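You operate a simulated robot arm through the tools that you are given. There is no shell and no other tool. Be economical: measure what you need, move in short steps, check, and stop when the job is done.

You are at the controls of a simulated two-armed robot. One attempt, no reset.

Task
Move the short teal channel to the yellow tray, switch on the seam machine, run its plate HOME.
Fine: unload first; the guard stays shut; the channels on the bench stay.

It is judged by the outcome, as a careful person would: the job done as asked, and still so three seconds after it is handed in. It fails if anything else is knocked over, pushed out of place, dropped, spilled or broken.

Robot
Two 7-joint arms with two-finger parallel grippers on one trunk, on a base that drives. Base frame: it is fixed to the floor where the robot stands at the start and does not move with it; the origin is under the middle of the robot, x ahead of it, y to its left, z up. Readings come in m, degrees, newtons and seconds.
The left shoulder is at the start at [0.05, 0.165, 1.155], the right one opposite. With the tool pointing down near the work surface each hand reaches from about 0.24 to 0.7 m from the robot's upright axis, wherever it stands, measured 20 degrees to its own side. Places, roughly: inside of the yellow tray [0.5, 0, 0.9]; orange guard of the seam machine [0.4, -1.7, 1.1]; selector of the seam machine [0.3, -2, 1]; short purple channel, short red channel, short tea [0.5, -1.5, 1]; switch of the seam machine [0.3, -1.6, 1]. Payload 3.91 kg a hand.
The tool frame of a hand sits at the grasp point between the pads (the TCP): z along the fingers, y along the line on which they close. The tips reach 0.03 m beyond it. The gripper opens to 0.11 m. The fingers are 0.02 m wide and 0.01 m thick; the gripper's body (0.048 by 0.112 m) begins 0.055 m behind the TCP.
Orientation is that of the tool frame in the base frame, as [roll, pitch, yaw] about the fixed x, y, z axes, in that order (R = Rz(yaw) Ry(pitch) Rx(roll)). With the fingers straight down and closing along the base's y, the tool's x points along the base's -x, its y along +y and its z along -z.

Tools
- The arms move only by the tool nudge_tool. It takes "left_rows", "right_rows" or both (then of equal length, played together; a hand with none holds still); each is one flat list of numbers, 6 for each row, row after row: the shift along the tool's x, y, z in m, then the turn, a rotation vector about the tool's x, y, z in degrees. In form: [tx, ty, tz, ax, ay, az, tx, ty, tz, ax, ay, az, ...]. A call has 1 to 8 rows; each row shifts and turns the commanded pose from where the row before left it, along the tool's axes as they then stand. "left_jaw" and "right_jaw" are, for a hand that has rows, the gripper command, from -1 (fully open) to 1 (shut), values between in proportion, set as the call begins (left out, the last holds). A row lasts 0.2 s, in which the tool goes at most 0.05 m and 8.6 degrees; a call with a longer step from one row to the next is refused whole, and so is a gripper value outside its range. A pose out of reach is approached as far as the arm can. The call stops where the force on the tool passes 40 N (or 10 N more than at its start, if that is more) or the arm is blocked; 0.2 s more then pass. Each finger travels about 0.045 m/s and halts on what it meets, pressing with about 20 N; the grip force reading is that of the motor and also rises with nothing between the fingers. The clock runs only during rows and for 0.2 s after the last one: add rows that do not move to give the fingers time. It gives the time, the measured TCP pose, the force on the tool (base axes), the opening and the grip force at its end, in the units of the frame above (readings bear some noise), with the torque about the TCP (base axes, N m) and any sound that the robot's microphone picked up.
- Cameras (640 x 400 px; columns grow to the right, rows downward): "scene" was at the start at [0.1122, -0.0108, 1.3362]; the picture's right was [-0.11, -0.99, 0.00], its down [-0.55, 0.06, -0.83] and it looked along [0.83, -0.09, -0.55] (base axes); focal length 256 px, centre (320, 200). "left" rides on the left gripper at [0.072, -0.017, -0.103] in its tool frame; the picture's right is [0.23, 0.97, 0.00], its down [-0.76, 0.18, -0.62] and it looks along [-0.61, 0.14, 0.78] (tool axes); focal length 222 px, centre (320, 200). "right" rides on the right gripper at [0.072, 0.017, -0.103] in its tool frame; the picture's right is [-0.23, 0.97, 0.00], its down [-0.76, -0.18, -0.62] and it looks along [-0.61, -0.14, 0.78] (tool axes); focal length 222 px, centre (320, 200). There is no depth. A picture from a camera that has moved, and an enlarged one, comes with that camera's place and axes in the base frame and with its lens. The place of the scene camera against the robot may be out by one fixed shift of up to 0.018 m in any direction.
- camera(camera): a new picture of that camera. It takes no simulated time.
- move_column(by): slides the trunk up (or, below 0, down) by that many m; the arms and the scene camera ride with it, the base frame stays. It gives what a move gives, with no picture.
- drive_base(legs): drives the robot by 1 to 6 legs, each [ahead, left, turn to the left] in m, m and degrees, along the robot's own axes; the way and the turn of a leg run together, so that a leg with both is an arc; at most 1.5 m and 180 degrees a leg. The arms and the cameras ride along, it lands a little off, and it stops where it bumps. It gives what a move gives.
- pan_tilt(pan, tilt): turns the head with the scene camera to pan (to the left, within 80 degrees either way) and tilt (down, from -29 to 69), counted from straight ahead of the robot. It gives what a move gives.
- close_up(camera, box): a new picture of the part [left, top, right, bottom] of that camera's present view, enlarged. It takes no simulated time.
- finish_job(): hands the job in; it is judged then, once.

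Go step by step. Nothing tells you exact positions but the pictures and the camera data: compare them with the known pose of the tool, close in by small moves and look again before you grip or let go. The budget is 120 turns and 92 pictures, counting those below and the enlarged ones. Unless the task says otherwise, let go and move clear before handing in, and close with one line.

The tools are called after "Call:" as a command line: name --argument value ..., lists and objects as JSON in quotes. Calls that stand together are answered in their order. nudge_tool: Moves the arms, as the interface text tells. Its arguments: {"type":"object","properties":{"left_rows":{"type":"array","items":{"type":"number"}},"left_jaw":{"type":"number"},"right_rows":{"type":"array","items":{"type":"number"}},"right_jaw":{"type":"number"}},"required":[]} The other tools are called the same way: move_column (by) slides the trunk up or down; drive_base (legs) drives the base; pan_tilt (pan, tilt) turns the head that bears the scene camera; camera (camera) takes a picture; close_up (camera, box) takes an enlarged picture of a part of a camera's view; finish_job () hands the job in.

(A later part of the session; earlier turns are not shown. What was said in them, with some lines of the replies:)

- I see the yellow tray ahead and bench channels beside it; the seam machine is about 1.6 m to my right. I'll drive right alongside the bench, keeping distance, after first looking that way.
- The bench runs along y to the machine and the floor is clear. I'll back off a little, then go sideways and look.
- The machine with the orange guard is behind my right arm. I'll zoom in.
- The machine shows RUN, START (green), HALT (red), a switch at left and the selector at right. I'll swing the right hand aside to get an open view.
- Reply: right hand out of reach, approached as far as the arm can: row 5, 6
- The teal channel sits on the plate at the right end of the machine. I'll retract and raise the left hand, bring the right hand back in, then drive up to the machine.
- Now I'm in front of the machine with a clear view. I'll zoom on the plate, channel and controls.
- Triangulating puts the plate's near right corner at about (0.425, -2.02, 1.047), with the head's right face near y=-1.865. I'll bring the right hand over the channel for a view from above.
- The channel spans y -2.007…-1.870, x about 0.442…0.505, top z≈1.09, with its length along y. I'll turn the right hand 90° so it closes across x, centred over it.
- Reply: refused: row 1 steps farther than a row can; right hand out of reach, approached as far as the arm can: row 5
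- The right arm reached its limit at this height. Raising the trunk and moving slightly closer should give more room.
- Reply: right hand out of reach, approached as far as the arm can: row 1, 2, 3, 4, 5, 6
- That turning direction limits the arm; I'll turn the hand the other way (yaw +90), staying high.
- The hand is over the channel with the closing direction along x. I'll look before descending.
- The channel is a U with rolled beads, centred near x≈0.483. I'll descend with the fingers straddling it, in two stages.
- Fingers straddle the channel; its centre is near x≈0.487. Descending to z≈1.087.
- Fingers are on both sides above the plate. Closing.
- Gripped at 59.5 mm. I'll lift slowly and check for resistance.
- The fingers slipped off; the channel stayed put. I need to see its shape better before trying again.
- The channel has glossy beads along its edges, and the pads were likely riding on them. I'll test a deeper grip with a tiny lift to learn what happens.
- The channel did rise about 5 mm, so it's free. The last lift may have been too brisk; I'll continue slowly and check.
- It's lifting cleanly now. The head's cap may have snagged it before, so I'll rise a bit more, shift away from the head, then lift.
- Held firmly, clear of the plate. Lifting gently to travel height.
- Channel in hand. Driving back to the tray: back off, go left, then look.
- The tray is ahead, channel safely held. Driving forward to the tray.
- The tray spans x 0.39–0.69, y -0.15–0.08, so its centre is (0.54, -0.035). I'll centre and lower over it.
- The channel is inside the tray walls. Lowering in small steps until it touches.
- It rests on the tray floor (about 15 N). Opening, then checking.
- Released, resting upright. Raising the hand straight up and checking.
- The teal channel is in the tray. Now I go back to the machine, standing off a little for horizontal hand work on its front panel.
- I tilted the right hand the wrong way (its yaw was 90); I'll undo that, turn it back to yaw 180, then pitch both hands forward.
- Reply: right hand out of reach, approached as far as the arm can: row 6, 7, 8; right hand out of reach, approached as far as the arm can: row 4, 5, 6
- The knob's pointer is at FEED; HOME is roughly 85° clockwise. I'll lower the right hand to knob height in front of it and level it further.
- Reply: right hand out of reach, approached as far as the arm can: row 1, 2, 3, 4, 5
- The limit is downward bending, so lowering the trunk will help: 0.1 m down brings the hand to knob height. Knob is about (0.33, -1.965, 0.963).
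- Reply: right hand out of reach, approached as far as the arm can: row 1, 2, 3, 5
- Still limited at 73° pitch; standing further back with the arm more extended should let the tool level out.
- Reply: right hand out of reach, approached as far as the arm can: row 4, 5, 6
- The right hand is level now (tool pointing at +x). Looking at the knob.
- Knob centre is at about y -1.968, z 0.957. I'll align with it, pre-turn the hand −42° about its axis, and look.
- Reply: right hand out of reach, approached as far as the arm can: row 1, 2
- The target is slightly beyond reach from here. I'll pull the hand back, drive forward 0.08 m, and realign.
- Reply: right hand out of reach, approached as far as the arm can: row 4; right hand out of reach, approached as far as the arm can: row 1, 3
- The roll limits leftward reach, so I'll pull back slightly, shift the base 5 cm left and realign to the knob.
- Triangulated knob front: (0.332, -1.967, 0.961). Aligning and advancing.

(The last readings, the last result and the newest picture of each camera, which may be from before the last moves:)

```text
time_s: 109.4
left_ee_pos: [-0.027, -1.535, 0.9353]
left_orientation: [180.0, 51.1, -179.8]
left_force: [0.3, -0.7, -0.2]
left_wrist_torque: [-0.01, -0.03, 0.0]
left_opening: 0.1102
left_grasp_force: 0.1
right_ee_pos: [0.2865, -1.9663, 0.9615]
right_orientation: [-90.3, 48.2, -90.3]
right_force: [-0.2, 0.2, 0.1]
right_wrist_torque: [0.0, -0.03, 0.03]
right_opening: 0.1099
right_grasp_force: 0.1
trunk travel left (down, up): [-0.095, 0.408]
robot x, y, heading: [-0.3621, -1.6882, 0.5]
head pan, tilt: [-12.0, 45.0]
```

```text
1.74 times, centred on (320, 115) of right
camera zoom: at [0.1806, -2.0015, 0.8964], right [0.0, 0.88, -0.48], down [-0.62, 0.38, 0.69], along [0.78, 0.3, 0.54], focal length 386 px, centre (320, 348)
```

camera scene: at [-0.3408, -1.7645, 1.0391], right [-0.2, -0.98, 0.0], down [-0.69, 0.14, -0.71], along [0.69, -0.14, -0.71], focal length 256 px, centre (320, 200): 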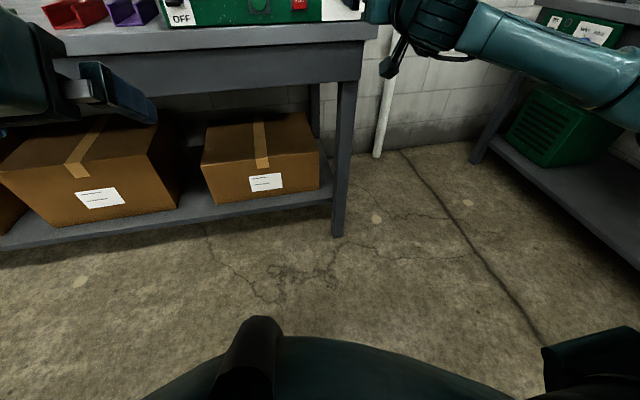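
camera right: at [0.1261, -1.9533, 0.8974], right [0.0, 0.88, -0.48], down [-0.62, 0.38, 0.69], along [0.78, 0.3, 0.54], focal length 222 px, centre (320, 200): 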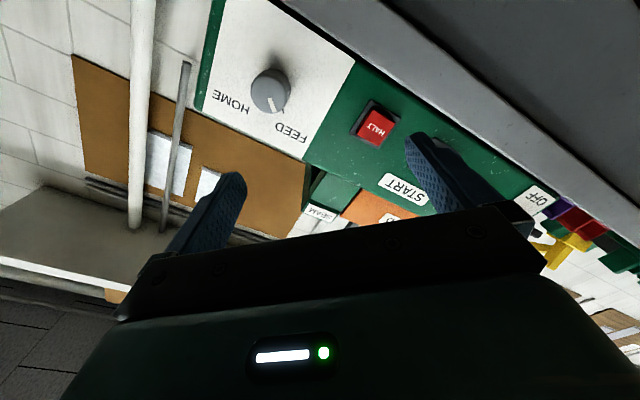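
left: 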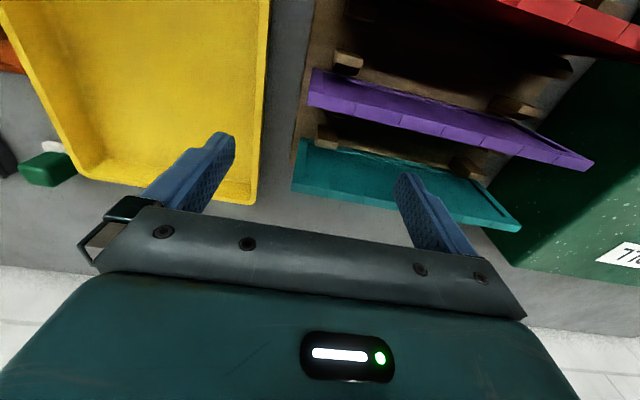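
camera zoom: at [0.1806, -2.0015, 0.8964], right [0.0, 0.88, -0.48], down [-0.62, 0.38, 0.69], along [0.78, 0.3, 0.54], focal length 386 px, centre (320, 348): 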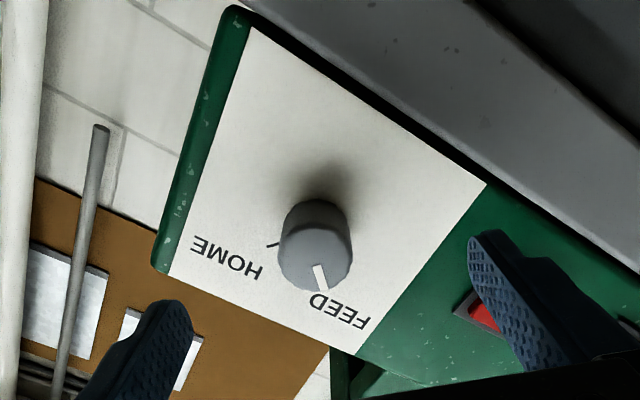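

Centred. Narrowing the jaws partway, then advancing around the knob.

Call:
nudge_tool --right_rows '[0, 0, 0, 0, 0, 0, 0, 0, 0, 0, 0, 0, 0, 0, 0, 0, 0, 0, 0, 0, 0, 0, 0, 0]' --right_jaw 0

Call:
close_up --camera "right" --box '[160, 0, 480, 230]'

```text
time_s: 110.4
left_ee_pos: [-0.026, -1.5358, 0.9355]
left_orientation: [179.9, 51.1, -179.7]
left_force: [-0.3, -0.2, 0.3]
left_wrist_torque: [0.01, -0.03, 0.03]
left_opening: 0.1101
left_grasp_force: 0.1
right_ee_pos: [0.2852, -1.9649, 0.9602]
right_orientation: [-90.3, 48.2, -90.3]
right_force: [1.6, -0.2, 0.7]
right_wrist_torque: [-0.01, -0.01, -0.01]
right_opening: 0.0549
right_grasp_force: 0.0
trunk travel left (down, up): [-0.095, 0.408]
robot x, y, heading: [-0.3639, -1.6881, 0.2]
head pan, tilt: [-12.0, 45.0]
```

```text
1.74 times, centred on (320, 115) of right
camera zoom: at [0.1804, -2.0013, 0.8965], right [0.0, 0.88, -0.48], down [-0.62, 0.38, 0.69], along [0.78, 0.3, 0.54], focal length 386 px, centre (320, 348)
```

zoom: 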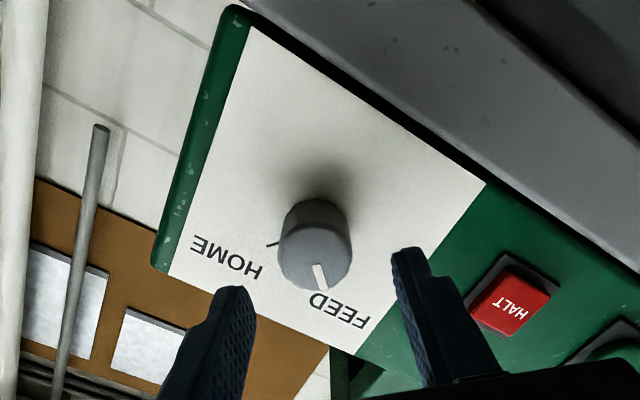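

Call:
nudge_tool --right_rows '[0, 0, 0.01, 0, 0, 0, 0, 0, 0.01, 0, 0, 0, 0, 0, 0.009, 0, 0, 0, 0, 0, 0, 0, 0, 0]'

Call:
close_up --camera "right" --box '[160, 0, 480, 230]'

```text
time_s: 111.4
left_ee_pos: [-0.0272, -1.5356, 0.9372]
left_orientation: [179.9, 51.0, -179.8]
left_force: [-0.9, 0.7, 0.4]
left_wrist_torque: [-0.01, 0.0, -0.05]
left_opening: 0.1101
left_grasp_force: 0.1
right_ee_pos: [0.315, -1.9654, 0.9609]
right_orientation: [-90.4, 48.2, -90.3]
right_force: [-0.1, 0.9, -0.2]
right_wrist_torque: [0.02, -0.01, 0.02]
right_opening: 0.0549
right_grasp_force: 0.0
trunk travel left (down, up): [-0.095, 0.408]
robot x, y, heading: [-0.3655, -1.6907, 0.3]
head pan, tilt: [-12.0, 45.0]
```

```text
1.74 times, centred on (320, 115) of right
camera zoom: at [0.2105, -2.0012, 0.8957], right [0.0, 0.88, -0.48], down [-0.62, 0.38, 0.69], along [0.78, 0.3, 0.54], focal length 386 px, centre (320, 348)
```

zoom: 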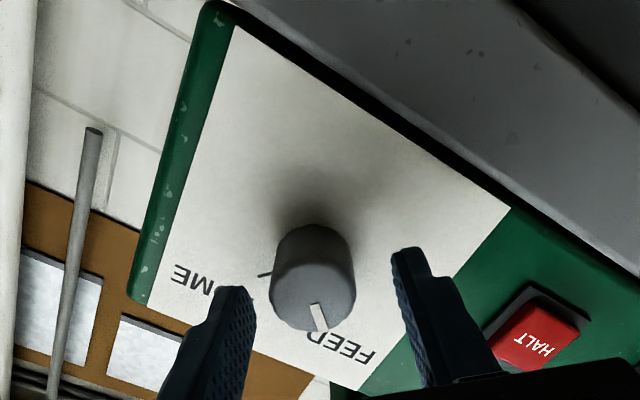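

Call:
nudge_tool --right_rows '[0, 0, 0.003, 0, 0, 0, 0, 0, 0.003, 0, 0, 0, 0, 0, 0, 0, 0, 0]'

Call:
nudge_tool --right_rows '[0, 0, 0, 0, 0, 0, 0, 0, 0, 0, 0, 0, 0, 0, 0, 0, 0, 0, 0, 0, 0, 0, 0, 0]' --right_jaw 1

Call:
close_up --camera "right" --box '[160, 0, 480, 230]'

```text
time_s: 112.2
left_ee_pos: [-0.0265, -1.5357, 0.9366]
left_orientation: [180.0, 51.2, -179.8]
left_force: [0.2, -0.3, 0.4]
left_wrist_torque: [-0.02, 0.03, 0.0]
left_opening: 0.1101
left_grasp_force: 0.0
right_ee_pos: [0.3208, -1.9655, 0.96]
right_orientation: [-90.4, 48.3, -90.4]
right_force: [0.7, 0.0, -0.2]
right_wrist_torque: [-0.02, 0.02, -0.04]
right_opening: 0.0551
right_grasp_force: 0.1
trunk travel left (down, up): [-0.095, 0.408]
robot x, y, heading: [-0.3628, -1.691, 0.4]
head pan, tilt: [-12.0, 45.0]
```

```text
time_s: 113.2
left_ee_pos: [-0.0278, -1.5365, 0.936]
left_orientation: [-179.9, 51.1, -179.8]
left_force: [-0.3, -0.3, 0.3]
left_wrist_torque: [0.02, 0.02, 0.01]
left_opening: 0.1102
left_grasp_force: 0.1
right_ee_pos: [0.3214, -1.9671, 0.9619]
right_orientation: [-90.2, 48.2, -90.4]
right_force: [5.9, -5.0, 6.7]
right_wrist_torque: [0.02, -0.09, -0.23]
right_opening: 0.0308
right_grasp_force: 44.8
trunk travel left (down, up): [-0.095, 0.408]
robot x, y, heading: [-0.366, -1.685, 0.1]
head pan, tilt: [-12.0, 45.0]
```

```text
1.74 times, centred on (320, 115) of right
camera zoom: at [0.216, -2.0027, 0.8964], right [0.0, 0.88, -0.48], down [-0.62, 0.38, 0.69], along [0.78, 0.3, 0.55], focal length 386 px, centre (320, 348)
```

zoom: 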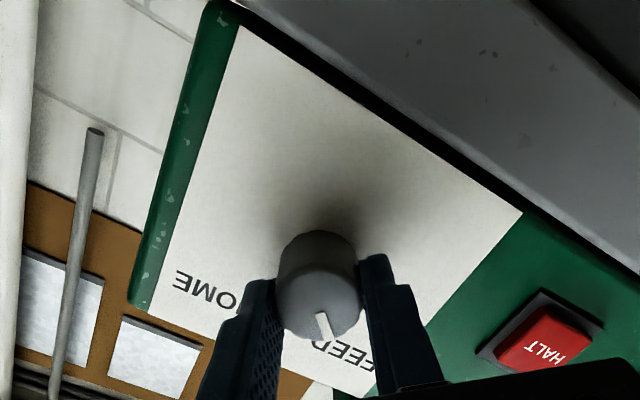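

Knob gripped (31 mm). Turning clockwise in steps.

Call:
nudge_tool --right_rows '[0, -0.001, 0, 0, 0, 8, 0, 0, 0, 0, 0, 8, 0, 0, 0, 0, 0, 8, 0, 0, 0, 0, 0, 8, 0, 0, 0, 0, 0, 8, 0, 0, 0, 0, 0, 0]'

Call:
close_up --camera "right" --box '[160, 0, 480, 230]'

```text
time_s: 114.6
left_ee_pos: [-0.0278, -1.5354, 0.9363]
left_orientation: [180.0, 51.0, -179.8]
left_force: [-1.1, 0.1, -0.9]
left_wrist_torque: [-0.01, 0.01, -0.01]
left_opening: 0.1098
left_grasp_force: 0.0
right_ee_pos: [0.3218, -1.9681, 0.9612]
right_orientation: [-94.6, 88.4, -94.8]
right_force: [19.2, -13.0, 15.1]
right_wrist_torque: [-0.05, 0.09, -0.45]
right_opening: 0.0311
right_grasp_force: 45.0
trunk travel left (down, up): [-0.095, 0.408]
robot x, y, heading: [-0.3659, -1.6875, -0.0]
head pan, tilt: [-12.0, 45.0]
```

```text
1.74 times, centred on (320, 115) of right
camera zoom: at [0.2161, -1.9533, 0.8893], right [0.01, 0.98, 0.2], down [-0.62, -0.15, 0.77], along [0.78, -0.13, 0.61], focal length 386 px, centre (320, 348)
```

zoom: 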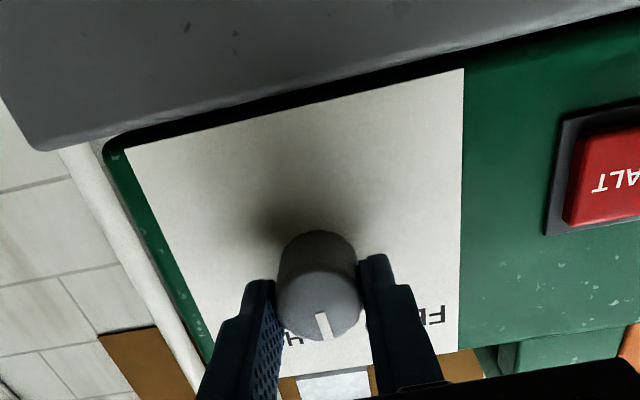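

Knob turns with the hand; pointer is now upright. Relieving side load slightly and continuing.

Call:
nudge_tool --right_rows '[-0.0015, -0.0015, 0.001, 0, 0, 0, 0, 0, 0, 0, 0, 8, 0, 0, 0, 0, 0, 8, 0, 0, 0, 0, 0, 8, 0, 0, 0, 0, 0, 8, 0, 0, 0, 0, 0, 0]'

Call:
close_up --camera "right" --box '[160, 0, 480, 230]'

```text
time_s: 116.0
left_ee_pos: [-0.0274, -1.5375, 0.9361]
left_orientation: [179.9, 51.1, -179.9]
left_force: [0.0, -0.4, -1.1]
left_wrist_torque: [0.01, 0.0, -0.01]
left_opening: 0.1099
left_grasp_force: 0.1
right_ee_pos: [0.3201, -1.9697, 0.9619]
right_orientation: [90.7, 59.6, 90.4]
right_force: [-16.9, -13.8, -2.7]
right_wrist_torque: [-0.04, 0.8, -0.13]
right_opening: 0.031
right_grasp_force: 44.7
trunk travel left (down, up): [-0.095, 0.408]
robot x, y, heading: [-0.3643, -1.6855, 0.3]
head pan, tilt: [-12.0, 45.0]
```

```text
1.74 times, centred on (320, 115) of right
camera zoom: at [0.216, -1.9183, 0.9085], right [0.01, 0.72, 0.69], down [-0.62, -0.54, 0.57], along [0.78, -0.43, 0.45], focal length 386 px, centre (320, 348)
```

zoom: 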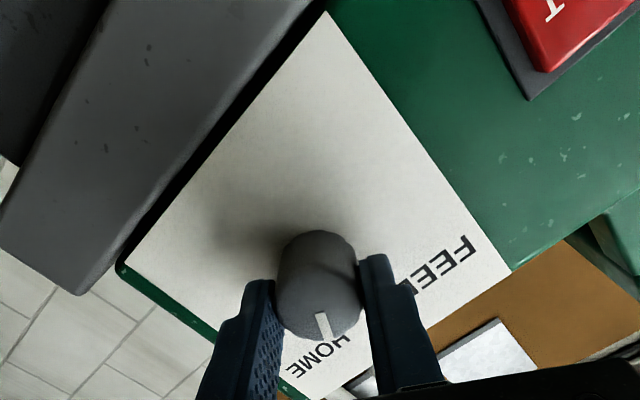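

Pointer is about 30° right of upright; HOME sits at about 45°. Turning another 16°.

Call:
nudge_tool --right_rows '[-0.0007, -0.0013, -0.001, 0, 0, 0, 0, 0, 0, 0, 0, 8, 0, 0, 0, 0, 0, 8, 0, 0, 0, 0, 0, 0]'

Call:
close_up --camera "right" --box '[160, 0, 480, 230]'

```text
time_s: 117.0
left_ee_pos: [-0.0257, -1.536, 0.9359]
left_orientation: [179.9, 51.2, -179.8]
left_force: [-0.7, -0.4, 0.3]
left_wrist_torque: [0.04, 0.01, 0.0]
left_opening: 0.11
left_grasp_force: 0.1
right_ee_pos: [0.3208, -1.9707, 0.9613]
right_orientation: [90.5, 43.6, 90.4]
right_force: [-3.6, -9.4, -5.5]
right_wrist_torque: [-0.01, 0.92, 0.64]
right_opening: 0.0314
right_grasp_force: 44.5
trunk travel left (down, up): [-0.095, 0.408]
robot x, y, heading: [-0.364, -1.6857, -0.1]
head pan, tilt: [-12.0, 45.0]
```

```text
1.74 times, centred on (320, 115) of right
camera zoom: at [0.216, -1.9062, 0.9243], right [0.01, 0.51, 0.86], down [-0.62, -0.67, 0.4], along [0.78, -0.54, 0.31], focal length 386 px, centre (320, 348)
```

zoom: 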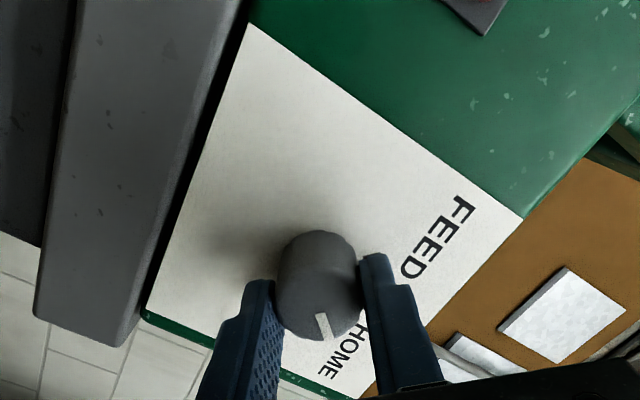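

Pointer now at about 46°. Releasing and backing off to check against the tick.

Call:
nudge_tool --right_rows '[0, 0, 0, 0, 0, 0, 0, 0, 0, 0, 0, 0, 0, 0, 0, 0, 0, 0]' --right_jaw 0

Call:
nudge_tool --right_rows '[0, 0, -0.02, 0, 0, 0, 0, 0, -0.03, 0, 0, 0, 0, 0, -0.02, 0, 0, 0]'

Call:
close_up --camera "right" --box '[200, 0, 440, 170]'

```text
time_s: 117.8
left_ee_pos: [-0.0268, -1.5355, 0.9363]
left_orientation: [180.0, 51.0, -179.8]
left_force: [0.1, 0.9, 0.7]
left_wrist_torque: [-0.02, 0.0, -0.01]
left_opening: 0.11
left_grasp_force: 0.0
right_ee_pos: [0.3198, -1.9694, 0.9625]
right_orientation: [90.3, 43.8, 90.2]
right_force: [0.5, 0.8, -0.2]
right_wrist_torque: [-0.03, 0.01, -0.02]
right_opening: 0.0551
right_grasp_force: 0.0
trunk travel left (down, up): [-0.095, 0.408]
robot x, y, heading: [-0.3638, -1.6895, -0.1]
head pan, tilt: [-12.0, 45.0]
```

```text
time_s: 118.6
left_ee_pos: [-0.0272, -1.5345, 0.9365]
left_orientation: [-180.0, 51.0, -179.9]
left_force: [-0.1, -0.5, -0.1]
left_wrist_torque: [0.0, -0.02, -0.02]
left_opening: 0.11
left_grasp_force: 0.0
right_ee_pos: [0.2499, -1.9689, 0.9618]
right_orientation: [90.5, 43.8, 90.2]
right_force: [0.7, -0.8, 0.0]
right_wrist_torque: [0.02, 0.0, -0.01]
right_opening: 0.0551
right_grasp_force: 0.1
trunk travel left (down, up): [-0.095, 0.408]
robot x, y, heading: [-0.362, -1.6867, 0.0]
head pan, tilt: [-12.0, 45.0]
```

```text
2.35 times, centred on (320, 85) of right
camera zoom: at [0.1463, -1.9055, 0.9245], right [0.01, 0.51, 0.86], down [-0.62, -0.67, 0.4], along [0.78, -0.54, 0.31], focal length 523 px, centre (320, 471)
```

zoom: 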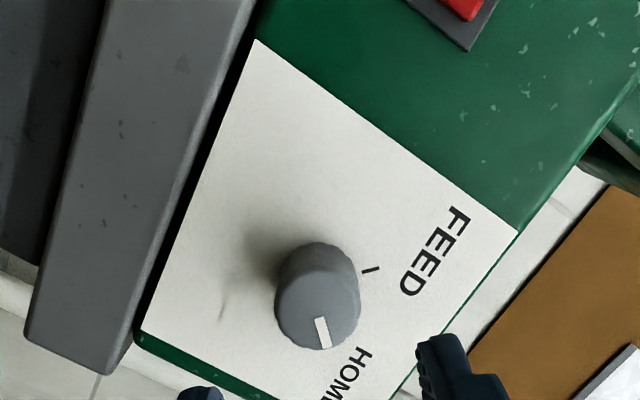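

The knob points to HOME (about 45° right, mirror of the FEED tick). Next: roll the hand back, shut the fingers, and drive left so it faces the ON/OFF switch.

Call:
nudge_tool --right_rows '[0, 0, -0.01, 0, 0, -8.5, 0, 0, -0.01, 0, 0, -8.5, 0, 0, 0, 0, 0, -8.5, 0, 0, 0, 0, 0, -8.5, 0, 0, 0, 0, 0, -8.5, 0, 0, 0, 0, 0, -3]' --right_jaw 1

Call:
drive_base --legs '[[0, 0.34, 0]]'

Call:
camera --camera "right"

```text
time_s: 120.0
left_ee_pos: [-0.0272, -1.535, 0.9368]
left_orientation: [-179.9, 51.1, -179.8]
left_force: [0.6, 0.4, 0.2]
left_wrist_torque: [0.02, -0.01, 0.0]
left_opening: 0.1099
left_grasp_force: 0.0
right_ee_pos: [0.2318, -1.9689, 0.9616]
right_orientation: [112.4, 89.5, 112.4]
right_force: [-0.7, 0.7, -0.9]
right_wrist_torque: [0.02, 0.03, 0.01]
right_opening: 0.0
right_grasp_force: 19.8
trunk travel left (down, up): [-0.095, 0.408]
robot x, y, heading: [-0.3665, -1.6885, 0.2]
head pan, tilt: [-12.0, 45.0]
```

```text
time_s: 122.3
left_ee_pos: [-0.0275, -1.1942, 0.9363]
left_orientation: [-180.0, 51.2, -180.0]
left_force: [0.5, -1.4, 0.5]
left_wrist_torque: [0.04, 0.01, 0.0]
left_opening: 0.1101
left_grasp_force: 0.0
right_ee_pos: [0.2295, -1.628, 0.9628]
right_orientation: [109.1, 89.2, 108.8]
right_force: [0.5, 0.0, -0.8]
right_wrist_torque: [-0.01, 0.01, -0.02]
right_opening: 0.0001
right_grasp_force: 20.0
trunk travel left (down, up): [-0.095, 0.408]
robot x, y, heading: [-0.3608, -1.3437, -0.3]
head pan, tilt: [-12.0, 45.0]
```

```text
30 pictures are left
camera right: at [0.1246, -1.6098, 0.891], right [0.01, 0.97, 0.24], down [-0.62, -0.18, 0.76], along [0.78, -0.15, 0.6], focal length 222 px, centre (320, 200)
```

right: 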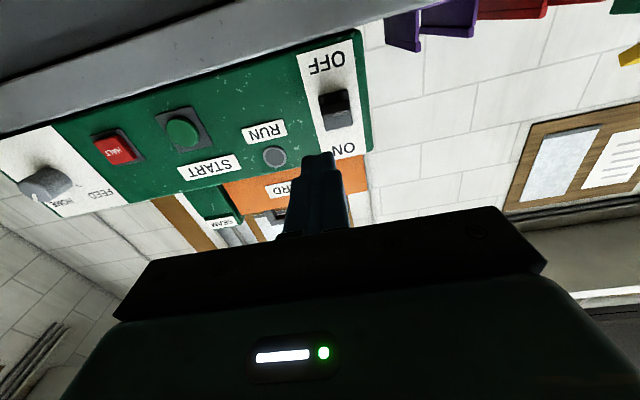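

Call:
close_up --camera "right" --box '[270, 20, 400, 190]'

```text
2.35 times, centred on (335, 105) of right
camera zoom: at [0.1246, -1.6098, 0.891], right [0.01, 0.97, 0.24], down [-0.62, -0.18, 0.76], along [0.78, -0.15, 0.6], focal length 523 px, centre (285, 424)
```

zoom: 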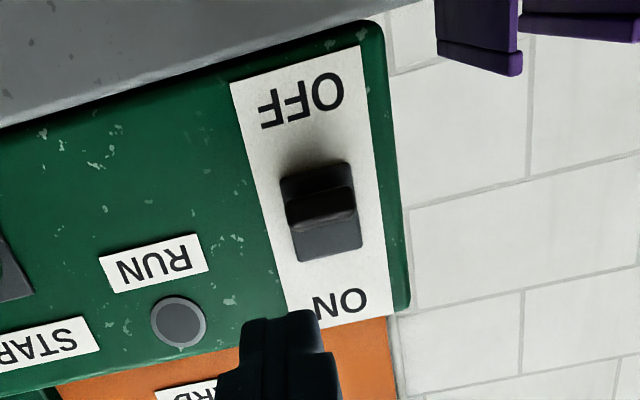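

The switch lever tip is near (0.327, -1.612, 0.948), pointing to OFF. I'll go below it with closed fingers, then push up.

Call:
nudge_tool --right_rows '[0.018, 0.008, 0, 0, 0, 0, 0.016, 0.008, 0, 0, 0, 0, 0, 0, 0.03, 0, 0, 0, 0, 0, 0, 0, 0, 0]'

Call:
close_up --camera "right" --box '[240, 0, 420, 190]'

```text
time_s: 123.3
left_ee_pos: [-0.0271, -1.1933, 0.9367]
left_orientation: [179.9, 51.0, -179.9]
left_force: [-1.2, 0.3, 0.8]
left_wrist_torque: [-0.02, -0.01, 0.06]
left_opening: 0.11
left_grasp_force: 0.1
right_ee_pos: [0.2604, -1.6245, 0.9444]
right_orientation: [123.4, 89.2, 123.4]
right_force: [0.2, -0.7, -0.6]
right_wrist_torque: [0.03, 0.02, 0.02]
right_opening: 0.0001
right_grasp_force: 19.9
right hand out of reach, approached as far as the arm can: row 2, 3
trunk travel left (down, up): [-0.095, 0.408]
robot x, y, heading: [-0.3698, -1.3468, -0.0]
head pan, tilt: [-12.0, 45.0]
```

```text
2.11 times, centred on (330, 95) of right
camera zoom: at [0.1544, -1.6067, 0.8729], right [0.0, 0.97, 0.24], down [-0.62, -0.19, 0.76], along [0.79, -0.15, 0.6], focal length 468 px, centre (299, 421)
```

zoom: 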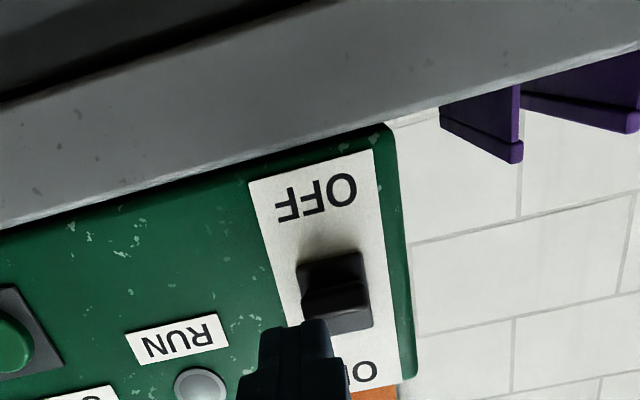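

Using the trunk and base for the last bit: down 0.017 m, left 0.015 m.

Call:
move_column --by -0.017

Call:
drive_base --legs '[[0, 0.015, 0]]'

Call:
close_up --camera "right" --box '[240, 0, 420, 190]'

```text
time_s: 123.9
left_ee_pos: [-0.027, -1.1931, 0.9196]
left_orientation: [-180.0, 51.0, -180.0]
left_force: [0.5, 0.0, -0.7]
left_wrist_torque: [0.0, -0.01, 0.03]
left_opening: 0.1099
left_grasp_force: 0.1
right_ee_pos: [0.2595, -1.6239, 0.9268]
right_orientation: [123.7, 89.1, 123.4]
right_force: [-1.3, -0.4, 0.4]
right_wrist_torque: [0.01, 0.0, 0.0]
right_opening: 0.0
right_grasp_force: 19.5
trunk travel left (down, up): [-0.078, 0.425]
robot x, y, heading: [-0.3663, -1.3434, -0.0]
head pan, tilt: [-12.0, 45.0]
```

```text
time_s: 124.7
left_ee_pos: [-0.027, -1.1793, 0.9205]
left_orientation: [-180.0, 51.0, 180.0]
left_force: [-0.5, 0.4, -0.2]
left_wrist_torque: [0.0, 0.0, -0.03]
left_opening: 0.1102
left_grasp_force: 0.0
right_ee_pos: [0.2597, -1.609, 0.927]
right_orientation: [123.8, 89.1, 123.7]
right_force: [-0.4, 0.7, 0.7]
right_wrist_torque: [0.01, 0.01, 0.04]
right_opening: 0.0001
right_grasp_force: 20.1
trunk travel left (down, up): [-0.078, 0.425]
robot x, y, heading: [-0.3667, -1.3287, 0.2]
head pan, tilt: [-12.0, 45.0]
```

```text
2.11 times, centred on (330, 95) of right
camera zoom: at [0.1542, -1.592, 0.8559], right [0.0, 0.97, 0.24], down [-0.62, -0.19, 0.76], along [0.79, -0.15, 0.6], focal length 468 px, centre (299, 421)
```

zoom: 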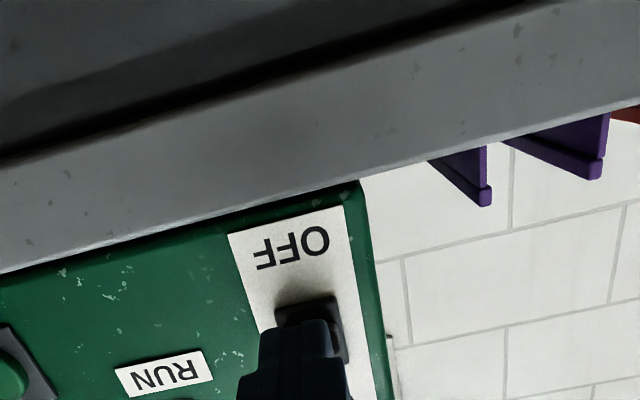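

Finger top (z≈0.937) is just under the lever's tip (≈0.944). Advancing beneath it.

Call:
nudge_tool --right_rows '[0, 0, 0.015, 0, 0, 0, 0, 0, 0.015, 0, 0, 0, 0, 0, 0.012, 0, 0, 0, 0, 0, 0, 0, 0, 0]'

Call:
close_up --camera "right" --box '[240, 0, 420, 190]'

```text
time_s: 125.7
left_ee_pos: [-0.0266, -1.1801, 0.9198]
left_orientation: [-179.9, 51.1, -179.9]
left_force: [-0.1, 0.8, 0.4]
left_wrist_torque: [0.03, -0.02, 0.01]
left_opening: 0.1097
left_grasp_force: 0.0
right_ee_pos: [0.3017, -1.6098, 0.9267]
right_orientation: [129.1, 89.1, 129.0]
right_force: [-1.2, 0.0, 0.2]
right_wrist_torque: [0.03, 0.03, 0.0]
right_opening: 0.0
right_grasp_force: 19.7
trunk travel left (down, up): [-0.078, 0.425]
robot x, y, heading: [-0.3683, -1.3292, -0.1]
head pan, tilt: [-12.0, 45.0]
```

```text
2.11 times, centred on (330, 95) of right
camera zoom: at [0.1959, -1.5927, 0.8564], right [0.0, 0.97, 0.24], down [-0.62, -0.19, 0.77], along [0.79, -0.15, 0.6], focal length 468 px, centre (299, 421)
```

zoom: 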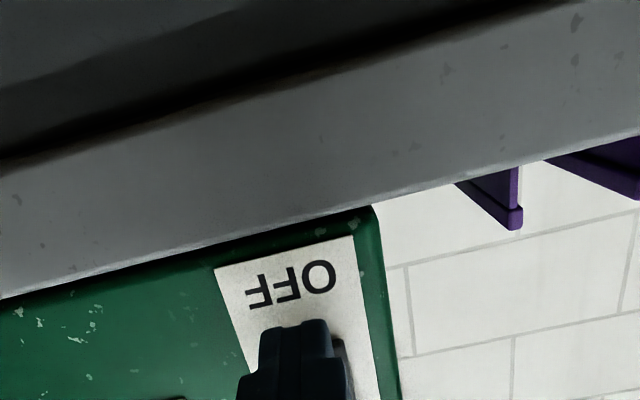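

No contact yet; fingers are under the lever. Pushing up.

Call:
nudge_tool --right_rows '[-0.01, 0, 0, 0, 0, 0, -0.01, 0, 0, 0, 0, 0, -0.01, 0, 0, 0, 0, 0, -0.01, 0, 0, 0, 0, 0, -0.008, 0, 0, 0, 0, 0, 0, 0, 0, 0, 0, 0]'

Call:
close_up --camera "right" --box '[220, 0, 420, 190]'

```text
time_s: 126.8
left_ee_pos: [-0.0276, -1.1794, 0.919]
left_orientation: [-179.8, 51.1, -179.9]
left_force: [0.5, -0.3, 1.0]
left_wrist_torque: [0.0, -0.01, 0.0]
left_opening: 0.1099
left_grasp_force: 0.0
right_ee_pos: [0.3023, -1.6091, 0.9579]
right_orientation: [163.3, 87.9, 162.9]
right_force: [-3.7, -0.7, -5.0]
right_wrist_torque: [-0.01, 0.16, -0.1]
right_opening: 0.0
right_grasp_force: 19.7
trunk travel left (down, up): [-0.078, 0.425]
robot x, y, heading: [-0.3649, -1.3345, 0.2]
head pan, tilt: [-12.0, 45.0]
stopped in row 5 (right hand): the force on the tool passed its limit (the readings are from after the stop); the commanded pose is now the measured one
```

```text
2.11 times, centred on (320, 95) of right
camera zoom: at [0.1947, -1.592, 0.8891], right [0.01, 0.97, 0.24], down [-0.6, -0.18, 0.78], along [0.8, -0.15, 0.58], focal length 468 px, centre (320, 421)
```

zoom: 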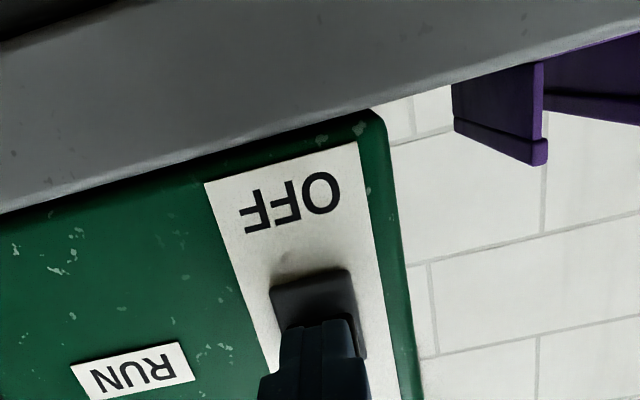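

The lever moved up and the force limit tripped. Backing straight out to see its position.

Call:
nudge_tool --right_rows '[0.002, 0, -0.02, 0, 0, 0, 0, 0, -0.04, 0, 0, 0, 0, 0, -0.02, 0, 0, 0]'

Call:
close_up --camera "right" --box '[220, 20, 420, 190]'

```text
time_s: 127.6
left_ee_pos: [-0.0274, -1.1781, 0.919]
left_orientation: [-179.9, 51.2, 180.0]
left_force: [-0.2, -0.6, -0.1]
left_wrist_torque: [0.02, 0.02, 0.03]
left_opening: 0.1099
left_grasp_force: 0.2
right_ee_pos: [0.2203, -1.6075, 0.9614]
right_orientation: [160.7, 88.0, 160.4]
right_force: [0.1, 0.7, 0.5]
right_wrist_torque: [0.01, -0.01, 0.01]
right_opening: 0.0005
right_grasp_force: 19.7
trunk travel left (down, up): [-0.078, 0.425]
robot x, y, heading: [-0.3615, -1.3282, 0.1]
head pan, tilt: [-12.0, 45.0]
```

```text
2.35 times, centred on (320, 105) of right
camera zoom: at [0.1133, -1.5904, 0.8917], right [0.01, 0.97, 0.24], down [-0.6, -0.18, 0.78], along [0.8, -0.15, 0.58], focal length 523 px, centre (320, 424)
```

zoom: 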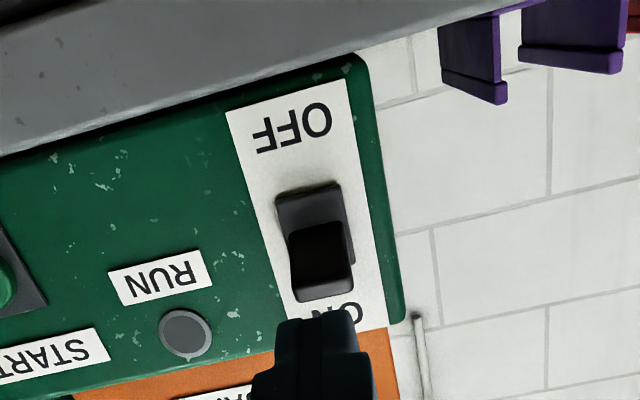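

The lever now points to ON. Next, START: drive 0.17 m right and aim at the green button.

Call:
drive_base --legs '[[0, -0.168, 0]]'

Call:
nudge_tool --right_rows '[0.014, 0, 0.01, 0, 0, 0, 0, 0, 0, 0, 0, 0]'

Call:
camera --camera "right"

```text
time_s: 129.1
left_ee_pos: [-0.0278, -1.343, 0.9201]
left_orientation: [-179.9, 51.1, -179.9]
left_force: [0.0, 0.6, 0.7]
left_wrist_torque: [0.0, 0.01, -0.04]
left_opening: 0.1101
left_grasp_force: 0.1
right_ee_pos: [0.221, -1.7712, 0.961]
right_orientation: [161.5, 88.0, 161.4]
right_force: [-0.4, -0.8, -0.4]
right_wrist_torque: [0.01, -0.03, 0.01]
right_opening: 0.0001
right_grasp_force: 20.0
trunk travel left (down, up): [-0.078, 0.425]
robot x, y, heading: [-0.3648, -1.4978, 0.0]
head pan, tilt: [-12.0, 45.0]
```

```text
time_s: 129.7
left_ee_pos: [-0.0281, -1.3426, 0.9206]
left_orientation: [-179.9, 51.0, -179.9]
left_force: [0.7, -0.6, -0.1]
left_wrist_torque: [-0.03, 0.03, -0.01]
left_opening: 0.1098
left_grasp_force: 0.1
right_ee_pos: [0.2311, -1.771, 0.948]
right_orientation: [161.7, 88.0, 161.6]
right_force: [0.3, -0.1, -0.2]
right_wrist_torque: [0.02, -0.01, -0.01]
right_opening: 0.0001
right_grasp_force: 20.0
trunk travel left (down, up): [-0.078, 0.425]
robot x, y, heading: [-0.3653, -1.494, 0.4]
head pan, tilt: [-12.0, 45.0]
```

```text
23 pictures are left
camera right: at [0.1238, -1.7537, 0.8776], right [0.01, 0.97, 0.24], down [-0.6, -0.19, 0.78], along [0.8, -0.15, 0.58], focal length 222 px, centre (320, 200)
```

right: 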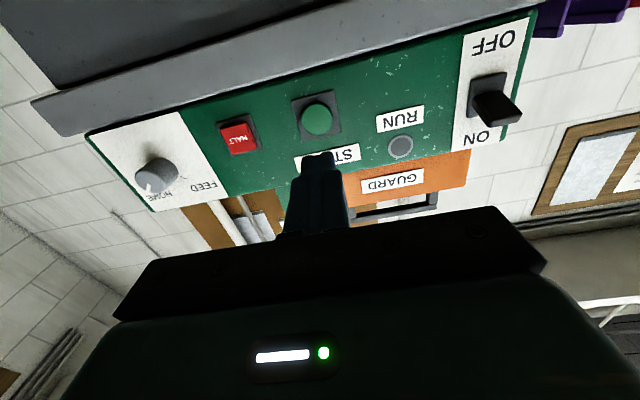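

Switch is ON, selector at HOME. START button is at about y -1.775, z 0.942. Aligning and pressing.

Call:
nudge_tool --right_rows '[0.006, -0.004, 0.02, 0, 0, 0, 0, 0, 0.03, 0, 0, 0, 0, 0, 0.02, 0, 0, 0, 0, 0, 0, 0, 0, 0]'

Call:
close_up --camera "right" --box '[220, 20, 420, 190]'

```text
time_s: 130.7
left_ee_pos: [-0.028, -1.3423, 0.9198]
left_orientation: [-179.8, 51.1, -179.9]
left_force: [0.1, 1.0, 0.7]
left_wrist_torque: [0.02, 0.01, -0.01]
left_opening: 0.11
left_grasp_force: 0.1
right_ee_pos: [0.3011, -1.7737, 0.9365]
right_orientation: [161.7, 88.1, 161.6]
right_force: [-0.7, -0.3, -0.5]
right_wrist_torque: [0.01, 0.01, 0.0]
right_opening: 0.0002
right_grasp_force: 20.0
trunk travel left (down, up): [-0.078, 0.425]
robot x, y, heading: [-0.3647, -1.4968, 0.3]
head pan, tilt: [-12.0, 45.0]
```

```text
2.35 times, centred on (320, 105) of right
camera zoom: at [0.1933, -1.757, 0.8675], right [0.01, 0.97, 0.24], down [-0.6, -0.19, 0.78], along [0.8, -0.15, 0.58], focal length 523 px, centre (320, 424)
```

zoom: 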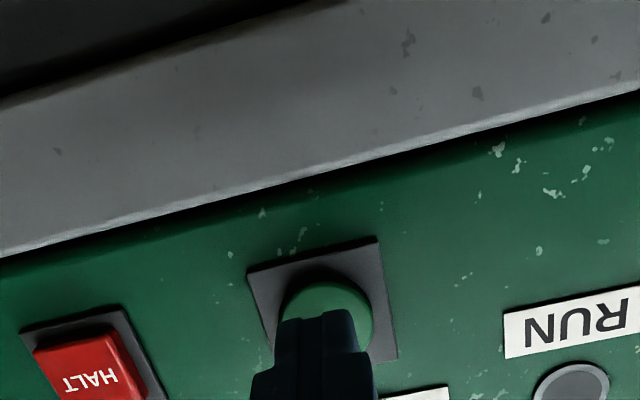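

Aimed at the button centre. Pressing in small steps.

Call:
nudge_tool --right_rows '[0, 0, 0.005, 0, 0, 0, 0, 0, 0.004, 0, 0, 0, 0, 0, 0.003, 0, 0, 0, 0, 0, 0.003, 0, 0, 0, 0, 0, 0.003, 0, 0, 0, 0, 0, 0.003, 0, 0, 0]'

Call:
close_up --camera "right" --box '[220, 20, 420, 190]'

```text
time_s: 132.1
left_ee_pos: [-0.0272, -1.3432, 0.9201]
left_orientation: [-179.9, 51.2, -179.9]
left_force: [0.3, 0.6, 0.1]
left_wrist_torque: [-0.01, -0.01, -0.01]
left_opening: 0.1101
left_grasp_force: 0.0
right_ee_pos: [0.3211, -1.7744, 0.9381]
right_orientation: [161.8, 88.0, 161.9]
right_force: [0.7, -0.6, 0.1]
right_wrist_torque: [-0.02, 0.02, 0.0]
right_opening: 0.0002
right_grasp_force: 19.8
trunk travel left (down, up): [-0.078, 0.425]
robot x, y, heading: [-0.3648, -1.4976, 0.1]
head pan, tilt: [-12.0, 45.0]
```

```text
2.35 times, centred on (320, 105) of right
camera zoom: at [0.2145, -1.7577, 0.8683], right [0.01, 0.97, 0.24], down [-0.6, -0.19, 0.78], along [0.8, -0.15, 0.58], focal length 523 px, centre (320, 424)
```

zoom: 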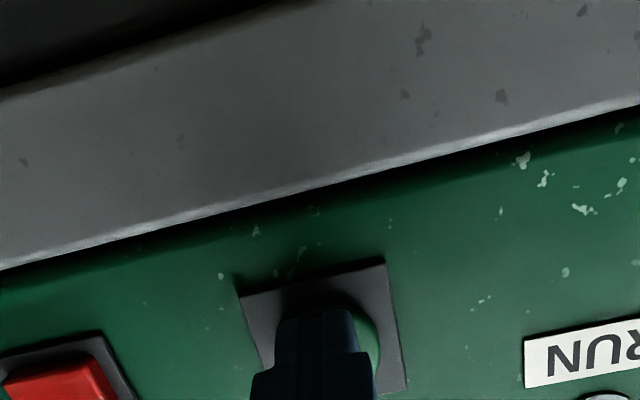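

Almost at the button; continuing.

Call:
nudge_tool --right_rows '[0, 0, 0.003, 0, 0, 0, 0, 0, 0.003, 0, 0, 0, 0, 0, 0.003, 0, 0, 0, 0, 0, 0.003, 0, 0, 0, 0, 0, 0.003, 0, 0, 0, 0, 0, 0.003, 0, 0, 0, 0, 0, 0, 0, 0, 0]'

Call:
camera --camera "right"

```text
time_s: 133.1
left_ee_pos: [-0.0302, -1.3425, 0.9197]
left_orientation: [-179.9, 51.3, 179.9]
left_force: [0.2, -0.4, -0.5]
left_wrist_torque: [0.0, 0.04, 0.03]
left_opening: 0.1101
left_grasp_force: 0.1
right_ee_pos: [0.3293, -1.7752, 0.9375]
right_orientation: [162.4, 88.1, 162.5]
right_force: [-18.5, -0.4, -1.4]
right_wrist_torque: [0.13, -0.1, 0.03]
right_opening: 0.0001
right_grasp_force: 19.9
trunk travel left (down, up): [-0.078, 0.425]
robot x, y, heading: [-0.3677, -1.4923, -0.1]
head pan, tilt: [-12.0, 45.0]
heard: click
stopped in row 5 (right hand): the force on the tool passed its limit (the readings are from after the stop); the commanded pose is now the measured one
```

```text
20 pictures are left
camera right: at [0.2221, -1.7581, 0.8681], right [0.01, 0.97, 0.24], down [-0.6, -0.19, 0.78], along [0.8, -0.15, 0.58], focal length 222 px, centre (320, 200)
```

right: 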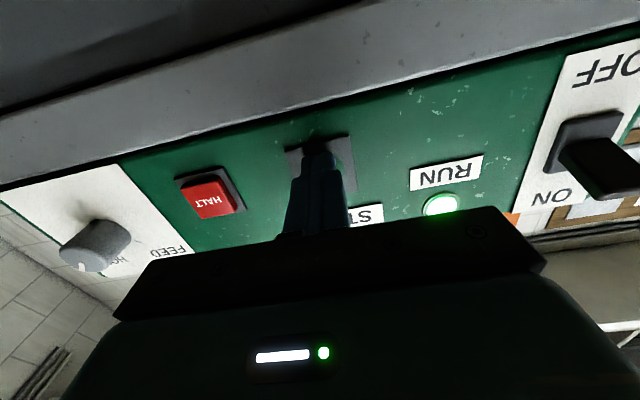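

A click, and RUN is lit. Backing the hand off and watching the plate.

Call:
nudge_tool --right_rows '[0, 0, -0.02, 0, 0, 0, 0, 0, -0.04, 0, 0, 0, 0, 0, -0.04, 0, 0, 0, 0, 0, -0.03, 0, 0, 0]'

Call:
move_column --by 0.3

Call:
pan_tilt --pan -25 --tilt 30

Call:
camera --camera "scene"

```text
time_s: 134.1
left_ee_pos: [-0.0294, -1.3443, 0.92]
left_orientation: [-179.9, 51.2, -179.8]
left_force: [0.7, 0.5, 0.3]
left_wrist_torque: [0.01, 0.02, 0.01]
left_opening: 0.1099
left_grasp_force: 0.0
right_ee_pos: [0.1991, -1.7727, 0.9402]
right_orientation: [163.6, 87.9, 163.6]
right_force: [-0.6, 0.7, 0.6]
right_wrist_torque: [0.01, 0.0, 0.01]
right_opening: 0.0002
right_grasp_force: 20.1
trunk travel left (down, up): [-0.078, 0.425]
robot x, y, heading: [-0.3653, -1.4933, -0.1]
head pan, tilt: [-12.0, 45.0]
```

```text
time_s: 137.1
left_ee_pos: [-0.0286, -1.3428, 1.2195]
left_orientation: [-179.9, 51.1, -179.9]
left_force: [0.1, 0.0, 0.0]
left_wrist_torque: [-0.03, 0.0, -0.02]
left_opening: 0.1102
left_grasp_force: 0.1
right_ee_pos: [0.2, -1.7736, 1.2378]
right_orientation: [164.0, 87.8, 164.1]
right_force: [0.1, -0.3, 0.3]
right_wrist_torque: [0.0, 0.02, 0.0]
right_opening: 0.0
right_grasp_force: 19.9
trunk travel left (down, up): [-0.378, 0.125]
robot x, y, heading: [-0.3668, -1.4923, 0.1]
head pan, tilt: [-12.0, 45.0]
```

```text
time_s: 137.8
left_ee_pos: [-0.0272, -1.3443, 1.2206]
left_orientation: [-179.9, 51.0, -179.9]
left_force: [0.1, -0.1, 0.0]
left_wrist_torque: [0.01, -0.02, -0.01]
left_opening: 0.1099
left_grasp_force: 0.2
right_ee_pos: [0.1994, -1.7724, 1.2387]
right_orientation: [164.0, 88.0, 164.0]
right_force: [0.1, -0.1, 0.2]
right_wrist_torque: [-0.01, -0.02, 0.02]
right_opening: 0.0
right_grasp_force: 20.0
trunk travel left (down, up): [-0.378, 0.125]
robot x, y, heading: [-0.368, -1.4945, 0.1]
head pan, tilt: [-25.0, 30.0]
```

```text
19 pictures are left
camera scene: at [-0.261, -1.533, 1.3447], right [-0.42, -0.91, 0.0], down [-0.45, 0.21, -0.87], along [0.79, -0.36, -0.5], focal length 256 px, centre (320, 200)
```

scene: 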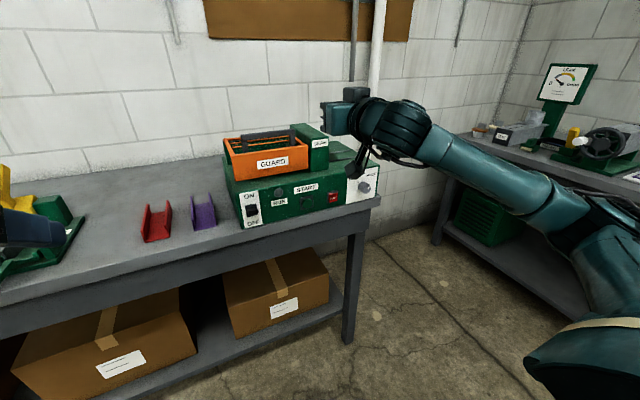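

Call:
close_up --camera "scene" --box '[210, 110, 390, 235]'

Call:
camera --camera "right"

```text
3.20 times, centred on (300, 172) of scene
camera zoom: at [-0.261, -1.533, 1.3447], right [-0.42, -0.91, 0.0], down [-0.45, 0.21, -0.87], along [0.79, -0.36, -0.5], focal length 819 px, centre (384, 288)
```

zoom: 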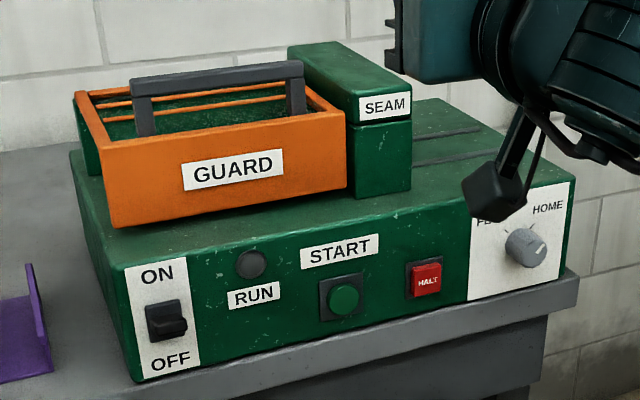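

```text
17 pictures are left
camera right: at [0.0922, -1.7559, 1.1703], right [0.01, 0.97, 0.24], down [-0.6, -0.19, 0.78], along [0.8, -0.15, 0.58], focal length 222 px, centre (320, 200)
```

right: 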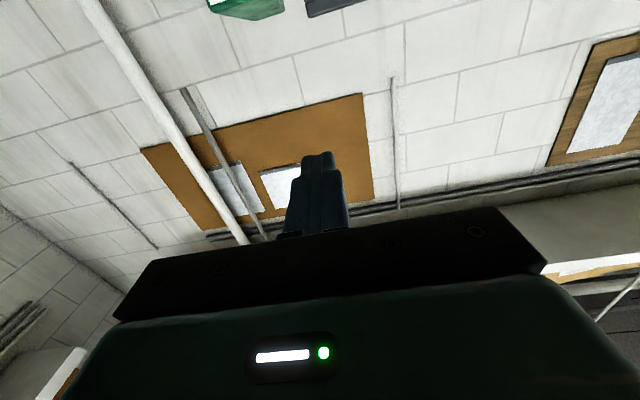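

The plate has left the right side and RUN has gone dark, so the run seems complete. I'll get a higher view into the guard to confirm, and check the switch.

Call:
move_column --by 0.12

Call:
drive_base --legs '[[0, 0.12, 0], [0.1, 0, 0]]'

Call:
close_up --camera "scene" --box '[230, 120, 430, 260]'

```text
time_s: 139.3
left_ee_pos: [-0.0289, -1.3432, 1.3379]
left_orientation: [-179.9, 51.1, -179.9]
left_force: [-0.8, 0.1, 0.4]
left_wrist_torque: [0.02, 0.03, -0.02]
left_opening: 0.1101
left_grasp_force: 0.0
right_ee_pos: [0.1998, -1.7732, 1.3589]
right_orientation: [164.1, 87.9, 164.1]
right_force: [0.2, 0.4, 0.1]
right_wrist_torque: [-0.02, 0.01, -0.03]
right_opening: 0.0001
right_grasp_force: 19.3
trunk travel left (down, up): [-0.498, 0.005]
robot x, y, heading: [-0.3655, -1.4941, 0.1]
head pan, tilt: [-25.0, 30.0]
```

```text
time_s: 141.3
left_ee_pos: [0.0722, -1.2202, 1.3394]
left_orientation: [-179.9, 51.2, -179.9]
left_force: [0.1, 0.5, -0.4]
left_wrist_torque: [-0.01, 0.03, -0.01]
left_opening: 0.1098
left_grasp_force: 0.0
right_ee_pos: [0.3008, -1.6499, 1.3574]
right_orientation: [164.0, 87.8, 164.1]
right_force: [0.5, 0.3, 0.2]
right_wrist_torque: [0.03, -0.02, -0.01]
right_opening: 0.0
right_grasp_force: 20.1
trunk travel left (down, up): [-0.498, 0.005]
robot x, y, heading: [-0.2659, -1.3735, 0.2]
head pan, tilt: [-25.0, 30.0]
```

```text
2.86 times, centred on (330, 190) of scene
camera zoom: at [-0.161, -1.4106, 1.4647], right [-0.42, -0.91, 0.0], down [-0.45, 0.21, -0.87], along [0.79, -0.36, -0.5], focal length 732 px, centre (291, 229)
```

zoom: 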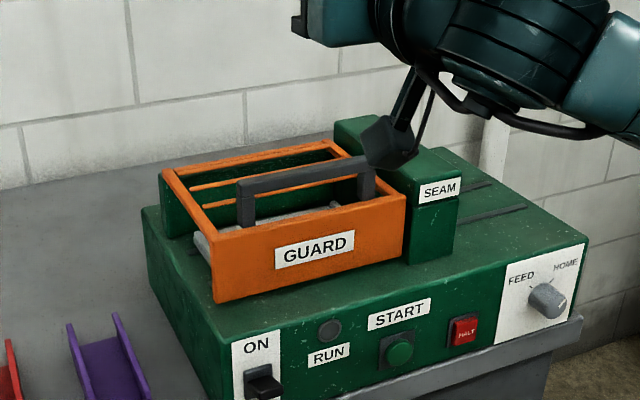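

The plate is inside the guard, RUN is off, the switch is ON, the selector is at HOME and the guard is shut. The channel is in the tray and both hands are clear, so I'm handing in.

Call:
finish_job

```text
The job is handed in.
```

The short teal channel is in the yellow tray. The seam machine is switched on, and its plate has run HOME with the guard shut. The other channels were left where they were.
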